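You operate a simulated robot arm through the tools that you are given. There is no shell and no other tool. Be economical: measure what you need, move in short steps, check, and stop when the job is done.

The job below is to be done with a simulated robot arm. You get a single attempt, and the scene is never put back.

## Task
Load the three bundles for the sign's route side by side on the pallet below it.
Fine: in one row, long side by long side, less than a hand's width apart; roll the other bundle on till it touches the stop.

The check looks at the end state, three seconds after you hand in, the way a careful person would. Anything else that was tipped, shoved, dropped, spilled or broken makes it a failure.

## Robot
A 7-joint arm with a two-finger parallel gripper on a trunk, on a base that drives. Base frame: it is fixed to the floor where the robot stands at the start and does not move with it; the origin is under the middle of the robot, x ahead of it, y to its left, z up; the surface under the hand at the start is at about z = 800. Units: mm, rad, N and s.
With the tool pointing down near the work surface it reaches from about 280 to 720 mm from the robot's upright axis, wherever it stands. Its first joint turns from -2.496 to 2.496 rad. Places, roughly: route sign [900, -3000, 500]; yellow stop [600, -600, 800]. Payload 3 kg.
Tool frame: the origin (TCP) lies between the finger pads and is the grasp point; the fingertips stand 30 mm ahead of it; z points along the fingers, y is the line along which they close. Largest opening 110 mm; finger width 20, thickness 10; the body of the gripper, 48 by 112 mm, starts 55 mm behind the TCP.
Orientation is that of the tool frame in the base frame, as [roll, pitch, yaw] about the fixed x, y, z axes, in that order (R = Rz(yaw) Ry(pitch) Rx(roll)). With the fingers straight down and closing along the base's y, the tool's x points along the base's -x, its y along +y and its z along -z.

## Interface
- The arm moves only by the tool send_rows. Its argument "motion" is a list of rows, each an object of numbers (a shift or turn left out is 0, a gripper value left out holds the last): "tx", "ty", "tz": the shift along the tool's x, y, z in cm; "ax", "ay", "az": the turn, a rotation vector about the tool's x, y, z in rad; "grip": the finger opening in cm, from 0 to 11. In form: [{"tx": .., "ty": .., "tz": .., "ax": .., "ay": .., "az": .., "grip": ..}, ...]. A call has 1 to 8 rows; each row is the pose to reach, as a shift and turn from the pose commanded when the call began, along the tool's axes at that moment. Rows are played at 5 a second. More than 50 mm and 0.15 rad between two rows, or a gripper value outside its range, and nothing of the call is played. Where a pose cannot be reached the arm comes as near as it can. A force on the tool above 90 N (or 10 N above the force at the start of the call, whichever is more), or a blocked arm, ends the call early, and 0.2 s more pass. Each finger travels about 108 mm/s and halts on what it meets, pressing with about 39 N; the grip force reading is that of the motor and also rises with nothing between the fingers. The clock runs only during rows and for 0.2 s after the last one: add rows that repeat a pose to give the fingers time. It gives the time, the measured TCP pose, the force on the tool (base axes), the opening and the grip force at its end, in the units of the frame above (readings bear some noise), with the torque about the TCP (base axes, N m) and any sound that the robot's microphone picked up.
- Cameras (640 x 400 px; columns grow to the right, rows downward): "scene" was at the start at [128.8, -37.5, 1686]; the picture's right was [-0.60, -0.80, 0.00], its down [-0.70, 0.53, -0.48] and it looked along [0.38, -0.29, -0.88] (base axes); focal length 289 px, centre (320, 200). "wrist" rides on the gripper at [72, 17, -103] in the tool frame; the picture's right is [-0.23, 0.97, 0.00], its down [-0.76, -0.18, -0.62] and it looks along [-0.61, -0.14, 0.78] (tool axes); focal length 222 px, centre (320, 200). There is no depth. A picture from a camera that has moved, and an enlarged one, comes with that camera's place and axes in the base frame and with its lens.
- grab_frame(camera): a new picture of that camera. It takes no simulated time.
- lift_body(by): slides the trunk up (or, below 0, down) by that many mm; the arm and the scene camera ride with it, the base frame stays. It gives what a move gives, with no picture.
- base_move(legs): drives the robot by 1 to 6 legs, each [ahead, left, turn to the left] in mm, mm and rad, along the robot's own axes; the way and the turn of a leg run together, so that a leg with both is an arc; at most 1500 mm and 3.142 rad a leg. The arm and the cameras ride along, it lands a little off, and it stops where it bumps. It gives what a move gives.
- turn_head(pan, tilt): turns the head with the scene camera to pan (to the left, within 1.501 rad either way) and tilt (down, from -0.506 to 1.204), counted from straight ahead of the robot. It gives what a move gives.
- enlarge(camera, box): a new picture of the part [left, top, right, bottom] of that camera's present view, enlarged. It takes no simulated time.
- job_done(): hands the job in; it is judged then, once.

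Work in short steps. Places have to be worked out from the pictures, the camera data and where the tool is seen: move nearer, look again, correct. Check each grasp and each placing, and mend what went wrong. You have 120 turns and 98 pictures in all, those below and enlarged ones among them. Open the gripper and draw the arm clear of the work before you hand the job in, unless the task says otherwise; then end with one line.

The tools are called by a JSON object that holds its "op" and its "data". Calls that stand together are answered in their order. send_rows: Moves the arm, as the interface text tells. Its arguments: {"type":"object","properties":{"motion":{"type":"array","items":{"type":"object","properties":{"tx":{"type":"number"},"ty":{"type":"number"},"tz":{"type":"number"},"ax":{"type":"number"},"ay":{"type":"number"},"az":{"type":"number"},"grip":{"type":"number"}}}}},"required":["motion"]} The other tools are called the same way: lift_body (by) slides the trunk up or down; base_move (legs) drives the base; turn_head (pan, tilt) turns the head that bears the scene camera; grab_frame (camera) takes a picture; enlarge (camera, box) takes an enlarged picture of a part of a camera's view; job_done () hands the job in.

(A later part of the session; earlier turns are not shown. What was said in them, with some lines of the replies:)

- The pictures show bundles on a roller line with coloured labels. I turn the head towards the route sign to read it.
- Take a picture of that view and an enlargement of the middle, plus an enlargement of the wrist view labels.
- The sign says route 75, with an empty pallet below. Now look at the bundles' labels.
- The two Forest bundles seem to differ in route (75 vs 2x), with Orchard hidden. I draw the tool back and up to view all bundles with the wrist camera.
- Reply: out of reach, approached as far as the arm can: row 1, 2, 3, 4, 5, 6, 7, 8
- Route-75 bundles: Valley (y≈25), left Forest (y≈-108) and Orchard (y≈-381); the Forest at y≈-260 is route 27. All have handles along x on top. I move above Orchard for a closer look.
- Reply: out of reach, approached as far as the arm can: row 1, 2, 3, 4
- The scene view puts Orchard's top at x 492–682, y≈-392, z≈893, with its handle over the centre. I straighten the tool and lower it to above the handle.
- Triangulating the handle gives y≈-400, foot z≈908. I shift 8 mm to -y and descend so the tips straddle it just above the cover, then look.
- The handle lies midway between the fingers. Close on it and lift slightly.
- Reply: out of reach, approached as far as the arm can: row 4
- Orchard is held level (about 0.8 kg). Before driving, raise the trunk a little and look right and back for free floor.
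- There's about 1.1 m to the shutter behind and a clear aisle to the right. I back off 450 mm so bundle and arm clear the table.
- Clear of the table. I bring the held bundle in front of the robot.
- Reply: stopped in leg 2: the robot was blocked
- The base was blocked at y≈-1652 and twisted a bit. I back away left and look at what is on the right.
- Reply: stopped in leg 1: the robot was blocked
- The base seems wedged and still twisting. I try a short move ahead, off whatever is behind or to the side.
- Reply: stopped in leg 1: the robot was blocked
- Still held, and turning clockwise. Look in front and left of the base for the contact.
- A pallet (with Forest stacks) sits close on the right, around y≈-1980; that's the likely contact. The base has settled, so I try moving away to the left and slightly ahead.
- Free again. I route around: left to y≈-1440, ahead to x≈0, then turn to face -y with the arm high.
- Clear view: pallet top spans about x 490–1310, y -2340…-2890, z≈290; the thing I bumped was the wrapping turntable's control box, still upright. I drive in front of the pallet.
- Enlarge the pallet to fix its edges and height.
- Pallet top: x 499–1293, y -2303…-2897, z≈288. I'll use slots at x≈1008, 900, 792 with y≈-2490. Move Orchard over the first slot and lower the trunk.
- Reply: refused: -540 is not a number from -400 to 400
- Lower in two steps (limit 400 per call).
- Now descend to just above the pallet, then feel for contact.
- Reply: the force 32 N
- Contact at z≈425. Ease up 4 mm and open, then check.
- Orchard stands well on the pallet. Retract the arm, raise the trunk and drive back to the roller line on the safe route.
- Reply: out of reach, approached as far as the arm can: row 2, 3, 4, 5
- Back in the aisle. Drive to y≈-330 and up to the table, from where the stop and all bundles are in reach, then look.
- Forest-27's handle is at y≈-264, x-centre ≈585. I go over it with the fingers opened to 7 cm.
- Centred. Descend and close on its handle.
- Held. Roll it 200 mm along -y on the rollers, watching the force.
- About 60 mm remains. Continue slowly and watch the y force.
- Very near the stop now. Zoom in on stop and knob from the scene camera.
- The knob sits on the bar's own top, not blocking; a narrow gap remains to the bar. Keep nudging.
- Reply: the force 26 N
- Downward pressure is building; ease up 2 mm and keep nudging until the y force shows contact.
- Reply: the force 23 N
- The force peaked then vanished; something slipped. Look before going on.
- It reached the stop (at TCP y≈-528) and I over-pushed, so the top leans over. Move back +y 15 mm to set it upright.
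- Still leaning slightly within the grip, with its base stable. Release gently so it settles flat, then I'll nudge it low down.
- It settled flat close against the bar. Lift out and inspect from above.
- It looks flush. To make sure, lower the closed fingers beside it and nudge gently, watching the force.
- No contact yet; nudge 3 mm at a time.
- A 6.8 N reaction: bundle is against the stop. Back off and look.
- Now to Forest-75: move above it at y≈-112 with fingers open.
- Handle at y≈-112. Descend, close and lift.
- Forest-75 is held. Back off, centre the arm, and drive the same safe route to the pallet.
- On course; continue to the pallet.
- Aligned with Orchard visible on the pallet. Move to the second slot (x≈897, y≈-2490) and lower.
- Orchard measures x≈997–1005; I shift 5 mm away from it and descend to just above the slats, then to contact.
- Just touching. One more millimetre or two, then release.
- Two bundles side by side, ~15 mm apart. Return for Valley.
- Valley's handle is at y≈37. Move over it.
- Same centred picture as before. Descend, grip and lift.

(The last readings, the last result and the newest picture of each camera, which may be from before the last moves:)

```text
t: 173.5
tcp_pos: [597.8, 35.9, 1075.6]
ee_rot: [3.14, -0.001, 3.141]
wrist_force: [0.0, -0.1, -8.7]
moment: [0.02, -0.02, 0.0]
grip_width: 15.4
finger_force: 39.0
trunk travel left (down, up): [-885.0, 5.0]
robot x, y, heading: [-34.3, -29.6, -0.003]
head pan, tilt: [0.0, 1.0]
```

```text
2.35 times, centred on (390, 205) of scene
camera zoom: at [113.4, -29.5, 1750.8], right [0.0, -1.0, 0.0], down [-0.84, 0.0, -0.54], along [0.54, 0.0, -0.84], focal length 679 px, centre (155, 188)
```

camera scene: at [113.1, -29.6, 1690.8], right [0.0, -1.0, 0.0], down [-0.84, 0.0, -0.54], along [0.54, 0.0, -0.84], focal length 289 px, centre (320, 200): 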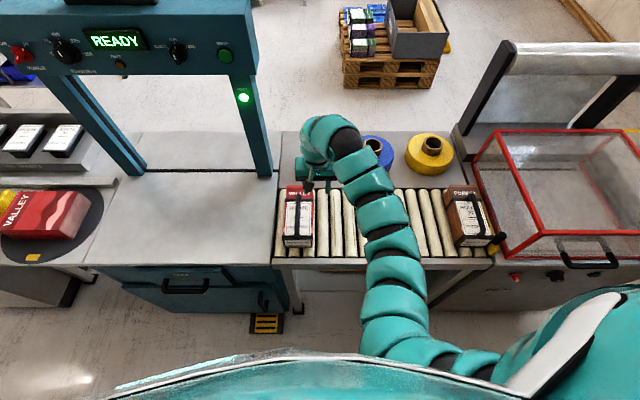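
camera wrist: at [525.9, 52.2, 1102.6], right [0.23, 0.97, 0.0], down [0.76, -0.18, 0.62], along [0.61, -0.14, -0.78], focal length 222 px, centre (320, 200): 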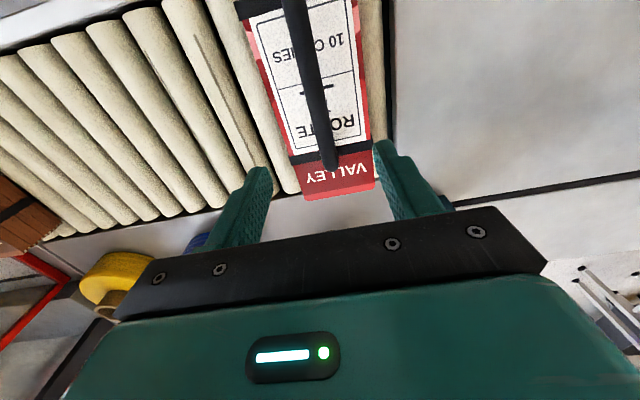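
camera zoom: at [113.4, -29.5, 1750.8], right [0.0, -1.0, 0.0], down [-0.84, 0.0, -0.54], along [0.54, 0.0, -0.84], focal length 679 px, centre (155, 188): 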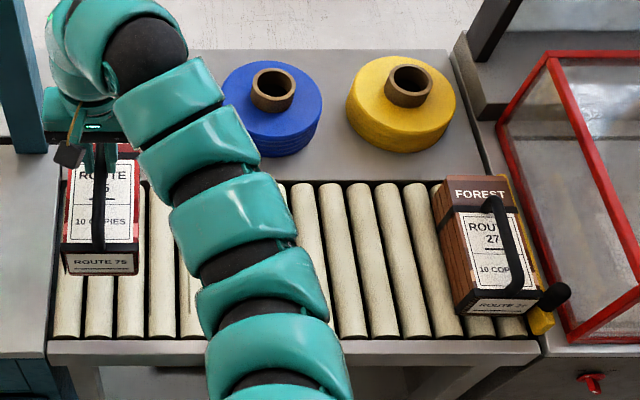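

Valley is held. Back off, retract the arm, and check the stop from there.

{"op": "base_move", "data": {"legs": [[-405, 0, 0]]}}

{"op": "send_rows", "data": {"motion": [{"tx": 2, "ty": -2, "tz": 0.5}, {"tx": 4, "ty": -4, "tz": 1}, {"tx": 6, "ty": -6, "tz": 1.5}, {"tx": 8, "ty": -8, "tz": 2}, {"tx": 10, "ty": -10, "tz": 2.5}, {"tx": 12, "ty": -12, "tz": 2.5}]}}

{"op": "base_move", "data": {"legs": [[0, -500, 0]]}}

{"op": "turn_head", "data": {"pan": 0.0, "tilt": 0.8}}

{"op": "grab_frame", "data": {"camera": "scene"}}

```text
t: 176.0
tcp_pos: [199.0, 35.9, 1076.0]
ee_rot: [3.141, -0.001, 3.138]
wrist_force: [-1.0, -0.2, -8.4]
moment: [0.02, 0.06, 0.0]
grip_width: 15.7
finger_force: 38.8
trunk travel left (down, up): [-885.0, 5.0]
robot x, y, heading: [-430.7, -29.9, -0.003]
head pan, tilt: [0.0, 1.0]
```

```text
t: 177.4
tcp_pos: [79.0, -82.6, 1048.2]
ee_rot: [3.139, -0.002, 3.139]
wrist_force: [-0.2, -0.4, -8.1]
moment: [0.01, -0.02, 0.01]
grip_width: 15.5
finger_force: 39.3
trunk travel left (down, up): [-885.0, 5.0]
robot x, y, heading: [-436.9, -32.6, -0.003]
head pan, tilt: [0.0, 1.0]
```

```text
t: 180.4
tcp_pos: [79.6, -592.1, 1049.0]
ee_rot: [3.14, -0.003, -3.136]
wrist_force: [0.3, -0.9, -8.2]
moment: [0.0, 0.01, -0.01]
grip_width: 15.5
finger_force: 38.8
trunk travel left (down, up): [-885.0, 5.0]
robot x, y, heading: [-439.1, -545.5, 0.009]
head pan, tilt: [0.0, 1.0]
```

```text
t: 181.2
tcp_pos: [78.4, -592.2, 1050.4]
ee_rot: [3.14, -0.001, -3.137]
wrist_force: [0.7, -0.2, -8.6]
moment: [0.0, 0.03, 0.04]
grip_width: 15.7
finger_force: 38.6
trunk travel left (down, up): [-885.0, 5.0]
robot x, y, heading: [-432.2, -542.5, 0.001]
head pan, tilt: [0.0, 0.799]
```

```text
31 pictures are left
camera scene: at [-275.7, -541.3, 1765.9], right [0.0, -1.0, 0.0], down [-0.72, 0.0, -0.7], along [0.7, 0.0, -0.72], focal length 289 px, centre (320, 200)
```

scene: 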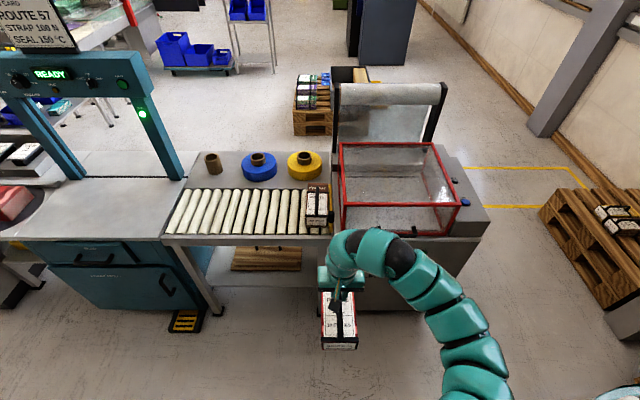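

Directly in line with the stop here; enlarge that gap.

{"op": "enlarge", "data": {"camera": "scene", "box": [290, 175, 354, 240]}}

```text
6.15 times, centred on (322, 208) of scene
camera zoom: at [-275.7, -541.3, 1765.9], right [0.0, -1.0, 0.0], down [-0.72, 0.0, -0.7], along [0.7, 0.0, -0.72], focal length 1776 px, centre (308, 154)
```

zoom: 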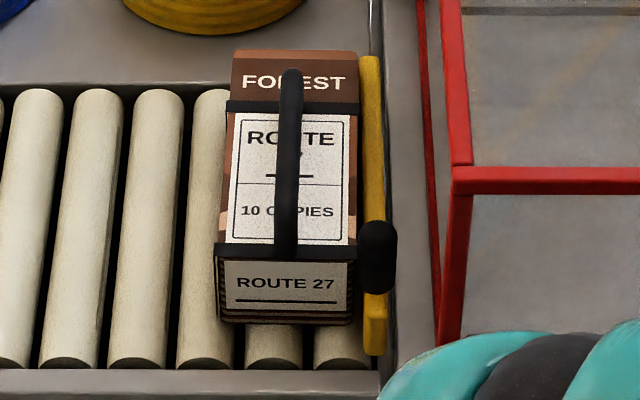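

Zoom further into the near end to see whether there's a gap.

{"op": "enlarge", "data": {"camera": "scene", "box": [320, 180, 336, 190]}}

{"op": "enlarge", "data": {"camera": "scene", "box": [320, 224, 338, 236]}}

```text
16.00 times, centred on (328, 185) of scene
camera zoom: at [-275.7, -541.3, 1765.9], right [0.0, -1.0, 0.0], down [-0.72, 0.0, -0.7], along [0.7, 0.0, -0.72], focal length 4618 px, centre (192, 440)
```

zoom: 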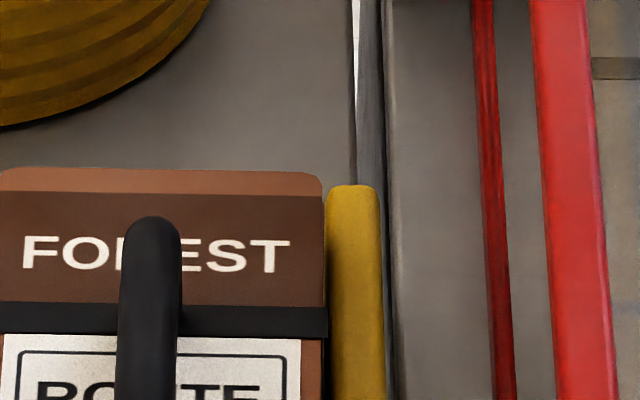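

```text
16.00 times, centred on (329, 230) of scene
camera zoom: at [-275.7, -541.3, 1765.9], right [0.0, -1.0, 0.0], down [-0.72, 0.0, -0.7], along [0.7, 0.0, -0.72], focal length 4618 px, centre (176, -280)
```

zoom: 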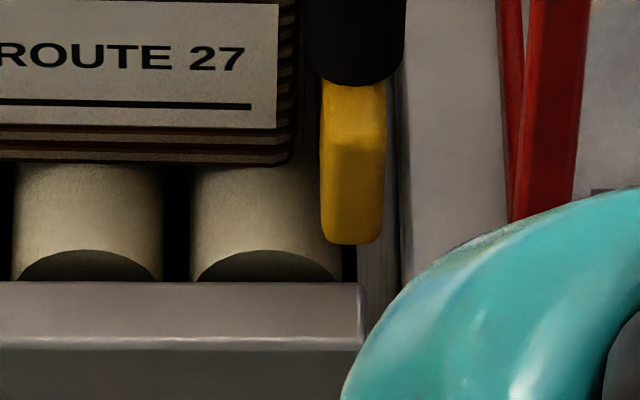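

Far end appears on the bar, near end maybe ~5 mm off; I'll re-nudge it low down after delivering Valley. Continue to the pallet.

{"op": "base_move", "data": {"legs": [[0, -560, 0], [0, 0, -1.577]]}}

{"op": "base_move", "data": {"legs": [[345, 432, 0], [140, 150, 0], [200, 450, 0], [60, 302, 0]]}}

{"op": "turn_head", "data": {"pan": 0.0, "tilt": 1.0}}

```text
t: 188.2
tcp_pos: [-478.2, -1628.5, 1049.1]
ee_rot: [3.141, -0.002, 1.578]
wrist_force: [0.3, -0.5, -8.4]
moment: [0.01, 0.02, -0.05]
grip_width: 15.6
finger_force: 39.5
trunk travel left (down, up): [-885.0, 5.0]
robot x, y, heading: [-432.5, -1111.1, -1.568]
head pan, tilt: [0.0, 0.799]
```

```text
t: 196.8
tcp_pos: [862.3, -2362.6, 1049.5]
ee_rot: [3.14, -0.001, 1.587]
wrist_force: [0.8, -0.2, -9.1]
moment: [0.02, -0.01, 0.04]
grip_width: 15.5
finger_force: 39.8
trunk travel left (down, up): [-885.0, 5.0]
robot x, y, heading: [906.3, -1848.4, -1.554]
head pan, tilt: [0.0, 0.799]
```

```text
t: 197.6
tcp_pos: [860.6, -2361.8, 1048.2]
ee_rot: [3.14, -0.001, 1.588]
wrist_force: [0.2, 0.9, -8.0]
moment: [0.02, 0.0, 0.02]
grip_width: 15.5
finger_force: 39.1
trunk travel left (down, up): [-885.0, 5.0]
robot x, y, heading: [907.8, -1846.6, -1.554]
head pan, tilt: [0.0, 1.0]
```

Move to the third slot (x≈784, y≈-2490), straighten yaw, and lower the trunk.

{"op": "send_rows", "data": {"motion": [{"ty": -2, "tx": -3.2, "az": 0.004}, {"ty": -4, "tx": -6.4, "az": 0.008}, {"ty": -6, "tx": -9.5, "az": 0.013}, {"ty": -7.9, "tx": -12.7, "az": 0.017}, {"ty": -7.9, "tx": -12.7, "az": 0.017}]}}

{"op": "lift_body", "data": {"by": -300}}

{"op": "lift_body", "data": {"by": -200}}

{"op": "grab_frame", "data": {"camera": "wrist"}}

{"op": "enlarge", "data": {"camera": "scene", "box": [190, 120, 450, 300]}}

```text
t: 198.8
tcp_pos: [785.0, -2490.3, 1049.1]
ee_rot: [3.141, -0.002, 1.574]
wrist_force: [0.1, 0.3, -8.5]
moment: [0.05, 0.05, 0.0]
grip_width: 15.8
finger_force: 39.0
trunk travel left (down, up): [-885.0, 5.0]
robot x, y, heading: [900.8, -1850.0, -1.551]
head pan, tilt: [0.0, 1.0]
```

```text
t: 201.8
tcp_pos: [785.1, -2491.9, 749.2]
ee_rot: [3.139, -0.002, 1.573]
wrist_force: [-0.2, -0.1, -8.5]
moment: [0.02, 0.03, 0.02]
grip_width: 15.6
finger_force: 39.9
trunk travel left (down, up): [-585.0, 305.0]
robot x, y, heading: [904.5, -1847.5, -1.553]
head pan, tilt: [0.0, 1.0]
```

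```text
t: 203.9
tcp_pos: [784.9, -2491.0, 549.6]
ee_rot: [3.141, -0.003, 1.571]
wrist_force: [0.3, 0.2, -8.0]
moment: [0.02, -0.02, 0.0]
grip_width: 15.3
finger_force: 39.4
trunk travel left (down, up): [-385.0, 505.0]
robot x, y, heading: [907.2, -1846.6, -1.552]
head pan, tilt: [0.0, 1.0]
```

```text
27 pictures are left
camera wrist: at [802.1, -2419.2, 654.2], right [0.97, -0.23, 0.0], down [-0.18, -0.76, 0.62], along [-0.14, -0.61, -0.78], focal length 222 px, centre (320, 200)
```

wrist: 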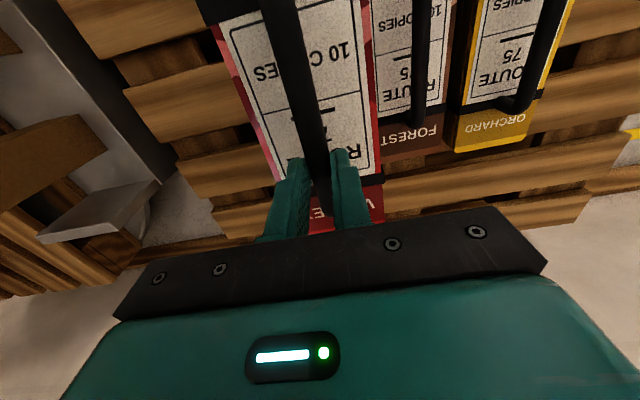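

```text
2.22 times, centred on (320, 210) of scene
camera zoom: at [902.2, -1997.2, 1250.9], right [-1.0, -0.02, 0.0], down [-0.01, 0.84, -0.54], along [0.01, -0.54, -0.84], focal length 641 px, centre (320, 178)
```

zoom: 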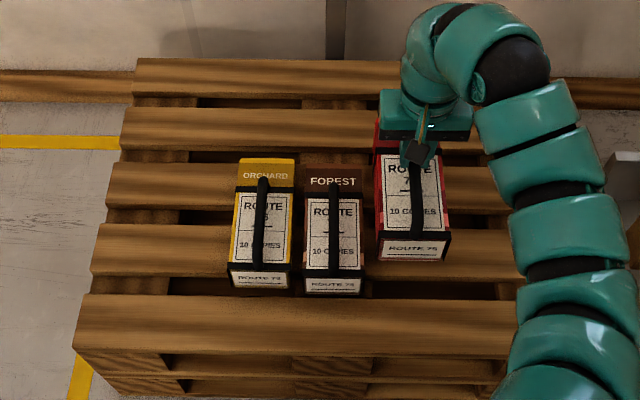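

Forest's left edge is at x≈848, Valley's right side would be at ≈830: fine gap. Descend and set down.

{"op": "send_rows", "data": {"motion": [{"tz": 3}, {"tz": 6.5}, {"tz": 9.5}, {"tz": 11.5}, {"tz": 12.2}, {"tz": 12.4}]}}

{"op": "send_rows", "data": {"motion": [{"tz": 0.15}, {"tz": 0.3}]}}

```text
t: 205.3
tcp_pos: [785.7, -2490.8, 426.4]
ee_rot: [3.14, -0.002, 1.573]
wrist_force: [-0.7, -0.2, -8.3]
moment: [0.02, 0.03, 0.0]
grip_width: 15.5
finger_force: 38.9
trunk travel left (down, up): [-385.0, 505.0]
robot x, y, heading: [904.4, -1850.5, -1.555]
head pan, tilt: [0.0, 1.0]
```

```text
t: 205.9
tcp_pos: [786.1, -2491.4, 424.8]
ee_rot: [3.139, -0.002, 1.572]
wrist_force: [0.5, 0.4, -7.5]
moment: [0.03, -0.02, 0.01]
grip_width: 15.6
finger_force: 39.8
trunk travel left (down, up): [-385.0, 505.0]
robot x, y, heading: [899.4, -1850.3, -1.558]
head pan, tilt: [0.0, 1.0]
```

A touch lower, then release and check.

{"op": "send_rows", "data": {"motion": [{"tz": 0.15}, {"tz": 0.25}]}}

{"op": "send_rows", "data": {"motion": [{"grip": 2}, {"grip": 4}, {"grip": 5}, {"grip": 5}, {"tz": -4}, {"tz": -8}, {"tz": -11}, {"tz": -15}]}}

{"op": "grab_frame", "data": {"camera": "wrist"}}

{"op": "enlarge", "data": {"camera": "scene", "box": [190, 120, 450, 300]}}

```text
t: 206.5
tcp_pos: [786.1, -2490.7, 421.6]
ee_rot: [3.14, -0.002, 1.574]
wrist_force: [-0.7, -1.6, 5.8]
moment: [1.16, -0.02, 0.02]
grip_width: 15.4
finger_force: 38.9
trunk travel left (down, up): [-385.0, 505.0]
robot x, y, heading: [904.7, -1849.7, -1.556]
head pan, tilt: [0.0, 1.0]
```

```text
t: 208.3
tcp_pos: [786.0, -2490.9, 570.3]
ee_rot: [3.139, -0.001, 1.572]
wrist_force: [0.0, 0.5, 0.9]
moment: [0.01, 0.01, 0.01]
grip_width: 50.2
finger_force: 0.1
trunk travel left (down, up): [-385.0, 505.0]
robot x, y, heading: [905.6, -1848.3, -1.554]
head pan, tilt: [0.0, 1.0]
```

```text
25 pictures are left
camera wrist: at [802.5, -2418.0, 674.2], right [0.97, -0.23, 0.0], down [-0.18, -0.76, 0.62], along [-0.14, -0.61, -0.78], focal length 222 px, centre (320, 200)
```

wrist: 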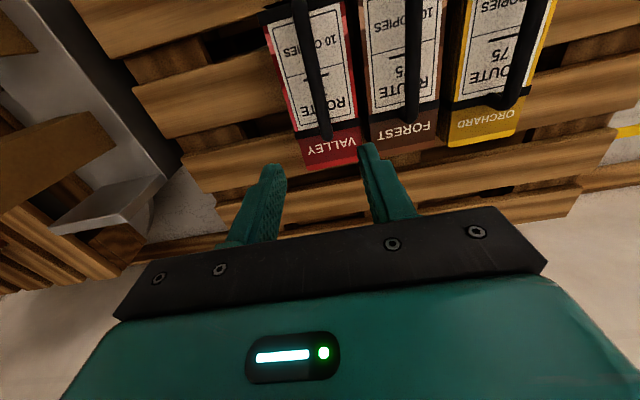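

```text
2.22 times, centred on (320, 210) of scene
camera zoom: at [902.1, -1996.5, 1250.9], right [-1.0, -0.02, 0.0], down [-0.01, 0.84, -0.54], along [0.01, -0.54, -0.84], focal length 641 px, centre (320, 178)
```

zoom: 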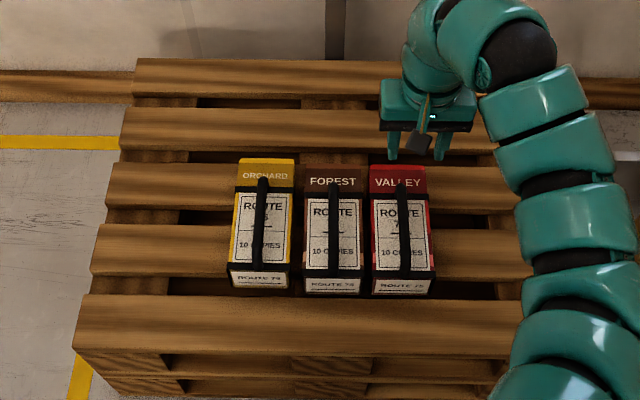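

The three stand in one row, neatly. Now return to the roller line to recheck the route-27 bundle against the stop.

{"op": "lift_body", "data": {"by": 400}}

{"op": "lift_body", "data": {"by": 40}}

{"op": "base_move", "data": {"legs": [[-62, -302, -0.02], [-200, -450, 0], [-140, -150, 0], [-340, -430, 0], [0, 0, 1.575]]}}

{"op": "base_move", "data": {"legs": [[0, 740, 0]]}}

```text
t: 212.2
tcp_pos: [786.6, -2490.5, 969.0]
ee_rot: [3.138, -0.001, 1.573]
wrist_force: [-0.6, 0.4, 0.4]
moment: [-0.01, 0.0, -0.02]
grip_width: 49.9
finger_force: 0.1
trunk travel left (down, up): [-785.0, 105.0]
robot x, y, heading: [902.5, -1842.8, -1.557]
head pan, tilt: [0.0, 1.0]
```

```text
t: 213.0
tcp_pos: [785.8, -2490.7, 1008.6]
ee_rot: [3.138, -0.001, 1.573]
wrist_force: [0.1, -1.6, 0.3]
moment: [0.03, -0.01, -0.03]
grip_width: 50.1
finger_force: 0.1
trunk travel left (down, up): [-825.0, 65.0]
robot x, y, heading: [901.4, -1847.3, -1.552]
head pan, tilt: [0.0, 1.0]
```

```text
t: 225.4
tcp_pos: [221.2, -1230.5, 1008.4]
ee_rot: [3.139, -0.002, 3.133]
wrist_force: [0.4, 0.2, 0.2]
moment: [-0.02, -0.01, 0.0]
grip_width: 50.0
finger_force: 0.1
trunk travel left (down, up): [-825.0, 65.0]
robot x, y, heading: [-422.2, -1110.8, 0.005]
head pan, tilt: [0.0, 1.0]
```

```text
t: 229.4
tcp_pos: [218.0, -501.5, 1009.8]
ee_rot: [3.141, -0.001, 3.122]
wrist_force: [-0.1, -0.2, 0.3]
moment: [0.0, 0.01, 0.03]
grip_width: 50.4
finger_force: 0.0
trunk travel left (down, up): [-825.0, 65.0]
robot x, y, heading: [-418.7, -374.7, -0.006]
head pan, tilt: [0.0, 1.0]
```

Turn the gripper 90° (camera on the +y side, narrow side toward the bundle) while away from the table, fingers closed.

{"op": "send_rows", "data": {"motion": [{"ty": 1, "az": 0.14, "grip": 3}, {"ty": 2, "az": 0.28, "grip": 0}, {"ty": 3, "az": 0.42, "grip": 0}, {"ty": 4, "az": 0.56, "grip": 0}, {"ty": 5, "az": 0.7, "grip": 0}, {"ty": 6, "az": 0.84, "grip": 0}, {"ty": 7, "az": 0.98, "grip": 0}, {"ty": 7, "az": 1.1, "grip": 0}]}}

{"op": "send_rows", "data": {"motion": [{"az": 0.14}, {"az": 0.28}, {"az": 0.42}, {"az": 0.45}, {"az": 0.45}]}}

{"op": "base_move", "data": {"legs": [[385, 0, 0]]}}

{"op": "grab_frame", "data": {"camera": "wrist"}}

```text
t: 231.2
tcp_pos: [219.6, -431.6, 1008.8]
ee_rot: [3.141, -0.001, 2.021]
wrist_force: [0.7, -0.2, 0.0]
moment: [-0.01, 0.03, -0.03]
grip_width: 0.0
finger_force: 37.6
trunk travel left (down, up): [-825.0, 65.0]
robot x, y, heading: [-417.2, -370.1, -0.005]
head pan, tilt: [0.0, 1.0]
```

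```text
t: 232.4
tcp_pos: [219.2, -431.4, 1008.4]
ee_rot: [-3.14, -0.002, 1.569]
wrist_force: [-0.4, -0.3, -0.6]
moment: [0.02, 0.01, 0.0]
grip_width: 0.0
finger_force: 37.7
trunk travel left (down, up): [-825.0, 65.0]
robot x, y, heading: [-418.4, -369.8, -0.005]
head pan, tilt: [0.0, 1.0]
```

```text
t: 234.8
tcp_pos: [600.5, -438.2, 1009.6]
ee_rot: [-3.14, -0.002, 1.563]
wrist_force: [-0.7, 0.0, -0.4]
moment: [-0.02, 0.04, 0.02]
grip_width: 0.0
finger_force: 37.2
trunk travel left (down, up): [-825.0, 65.0]
robot x, y, heading: [-43.9, -373.5, -0.012]
head pan, tilt: [0.0, 1.0]
```

```text
23 pictures are left
camera wrist: at [618.2, -365.8, 1113.4], right [0.97, -0.23, 0.0], down [-0.18, -0.76, 0.62], along [-0.15, -0.61, -0.78], focal length 222 px, centre (320, 200)
```

wrist: 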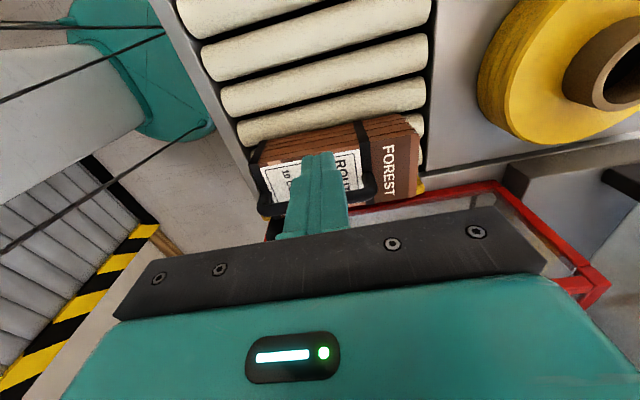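

Lower the closed fingers beside the bundle (tips ≈ 20 mm above the rollers), near its middle.

{"op": "send_rows", "data": {"motion": [{"ty": -2, "tz": 3}, {"ty": -2, "tz": 7}, {"ty": -2, "tz": 11}, {"ty": -2, "tz": 14}, {"ty": -2, "tz": 15.6}, {"ty": -2, "tz": 15.6, "tx": -1}, {"ty": -2, "tz": 15.6, "tx": -2}]}}

{"op": "grab_frame", "data": {"camera": "wrist"}}

```text
t: 236.4
tcp_pos: [580.1, -458.2, 853.3]
ee_rot: [-3.141, 0.001, 1.565]
wrist_force: [0.1, 0.4, -0.1]
moment: [-0.02, 0.01, 0.06]
grip_width: 0.0
finger_force: 38.3
trunk travel left (down, up): [-825.0, 65.0]
robot x, y, heading: [-41.0, -375.7, -0.008]
head pan, tilt: [0.0, 1.0]
```

```text
22 pictures are left
camera wrist: at [597.9, -386.0, 957.9], right [0.97, -0.23, 0.0], down [-0.18, -0.76, 0.62], along [-0.15, -0.61, -0.78], focal length 222 px, centre (320, 200)
```

wrist: 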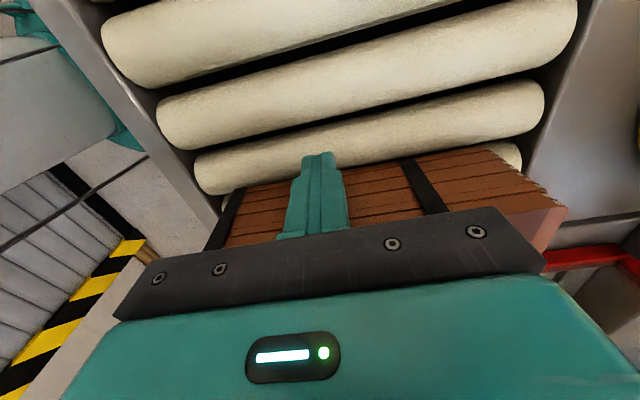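

Nudge in small steps until the reaction appears.

{"op": "send_rows", "data": {"motion": [{"tx": -0.3}, {"tx": -0.6}, {"tx": -0.9}, {"tx": -1.2}]}}

{"op": "send_rows", "data": {"motion": [{"tx": -0.2}, {"tx": -0.4}]}}

{"op": "send_rows", "data": {"motion": [{"tx": -0.15}, {"tx": -0.3}]}}

```text
t: 237.4
tcp_pos: [580.2, -469.2, 853.0]
ee_rot: [-3.139, -0.002, 1.566]
wrist_force: [-0.8, 2.4, -0.6]
moment: [0.0, -0.01, 0.03]
grip_width: 0.3
finger_force: 37.6
trunk travel left (down, up): [-825.0, 65.0]
robot x, y, heading: [-40.3, -375.1, -0.004]
head pan, tilt: [0.0, 1.0]
```

```text
t: 238.0
tcp_pos: [580.3, -469.7, 853.2]
ee_rot: [3.14, -0.006, 1.57]
wrist_force: [2.1, 20.0, -2.0]
moment: [-0.18, -0.03, -0.25]
grip_width: 0.0
finger_force: 38.0
trunk travel left (down, up): [-825.0, 65.0]
robot x, y, heading: [-37.8, -373.4, -0.012]
head pan, tilt: [0.0, 1.0]
```

```text
t: 238.6
tcp_pos: [580.8, -468.9, 853.1]
ee_rot: [3.141, -0.006, 1.574]
wrist_force: [2.6, 39.0, -2.6]
moment: [-0.25, -0.04, -0.43]
grip_width: 0.2
finger_force: 38.2
trunk travel left (down, up): [-825.0, 65.0]
robot x, y, heading: [-37.8, -370.7, -0.006]
head pan, tilt: [0.0, 1.0]
```

39 N with no movement: it's firmly on the stop. Withdraw gently and look.

{"op": "send_rows", "data": {"motion": [{"tx": 0.4}, {"tx": 0.8}, {"tx": 2}, {"tx": 3.5}, {"tx": 3.5, "tz": -4}, {"tx": 3.5, "tz": -8}, {"tx": 3.5, "tz": -12}, {"tx": 3.5, "tz": -15.5}]}}

{"op": "base_move", "data": {"legs": [[-400, 0, 0], [0, -170, 0]]}}

{"op": "turn_head", "data": {"pan": 0.0, "tilt": 0.8}}

{"op": "grab_frame", "data": {"camera": "scene"}}

{"op": "enlarge", "data": {"camera": "scene", "box": [290, 175, 354, 240]}}

```text
t: 240.4
tcp_pos: [581.0, -440.8, 1010.1]
ee_rot: [-3.141, -0.001, 1.566]
wrist_force: [0.1, -0.4, -0.5]
moment: [-0.02, -0.03, 0.0]
grip_width: 0.0
finger_force: 37.7
trunk travel left (down, up): [-825.0, 65.0]
robot x, y, heading: [-40.4, -373.5, -0.008]
head pan, tilt: [0.0, 1.0]
```

```text
t: 243.9
tcp_pos: [181.3, -605.7, 1008.4]
ee_rot: [-3.138, -0.001, 1.578]
wrist_force: [-0.6, 0.1, -0.3]
moment: [0.02, -0.03, -0.01]
grip_width: 0.1
finger_force: 38.3
trunk travel left (down, up): [-825.0, 65.0]
robot x, y, heading: [-443.0, -544.8, 0.001]
head pan, tilt: [0.0, 1.0]
```

```text
t: 244.7
tcp_pos: [182.0, -605.6, 1009.3]
ee_rot: [-3.14, -0.002, 1.577]
wrist_force: [-0.7, -0.2, -0.2]
moment: [-0.03, -0.01, 0.0]
grip_width: 0.1
finger_force: 37.5
trunk travel left (down, up): [-825.0, 65.0]
robot x, y, heading: [-436.9, -544.6, 0.001]
head pan, tilt: [0.0, 0.799]
```

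```text
21 pictures are left
camera scene: at [-283.6, -541.9, 1706.0], right [0.0, -1.0, 0.0], down [-0.72, 0.0, -0.7], along [0.7, 0.0, -0.72], focal length 289 px, centre (320, 200)
```

scene: 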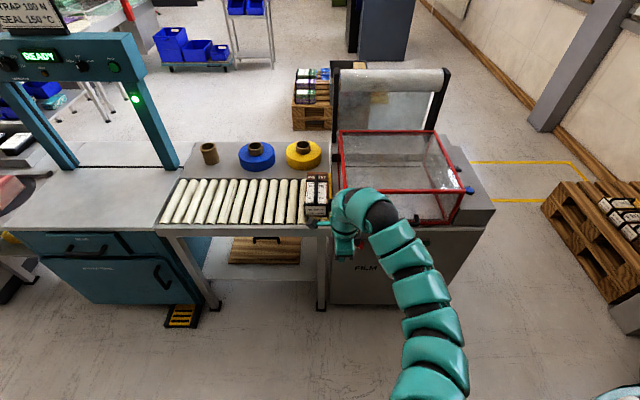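

```text
6.15 times, centred on (322, 208) of scene
camera zoom: at [-283.6, -541.9, 1706.0], right [0.0, -1.0, 0.0], down [-0.72, 0.0, -0.7], along [0.7, 0.0, -0.72], focal length 1776 px, centre (308, 154)
```

zoom: 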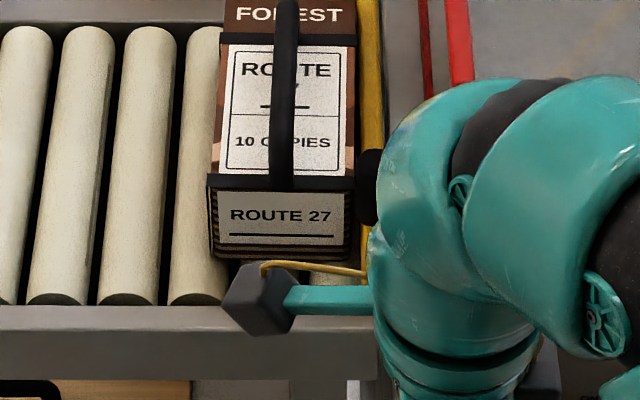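

The bundle rests on the stop; the arm is well clear. Open the gripper before handing in.

{"op": "send_rows", "data": {"motion": [{"grip": 3}, {"grip": 6}, {"grip": 6}]}}

{"op": "job_done", "data": {}}

```text
t: 245.5
tcp_pos: [182.1, -605.1, 1009.4]
ee_rot: [3.141, -0.002, 1.578]
wrist_force: [0.3, 0.5, -0.2]
moment: [-0.03, 0.01, 0.02]
grip_width: 60.1
finger_force: 0.0
trunk travel left (down, up): [-825.0, 65.0]
robot x, y, heading: [-442.1, -543.7, 0.001]
head pan, tilt: [0.0, 0.799]
```

```text
The job is handed in.
```

The three route-75 bundles (Orchard, Forest, Valley) stand in one row about 15–20 mm apart on the pallet below the sign, and the route-27 Forest bundle is against the yellow stop; on the first trip the base bumped something beside the wrapping turntable, probably its control box, which was upright afterwards but may have been shoved.
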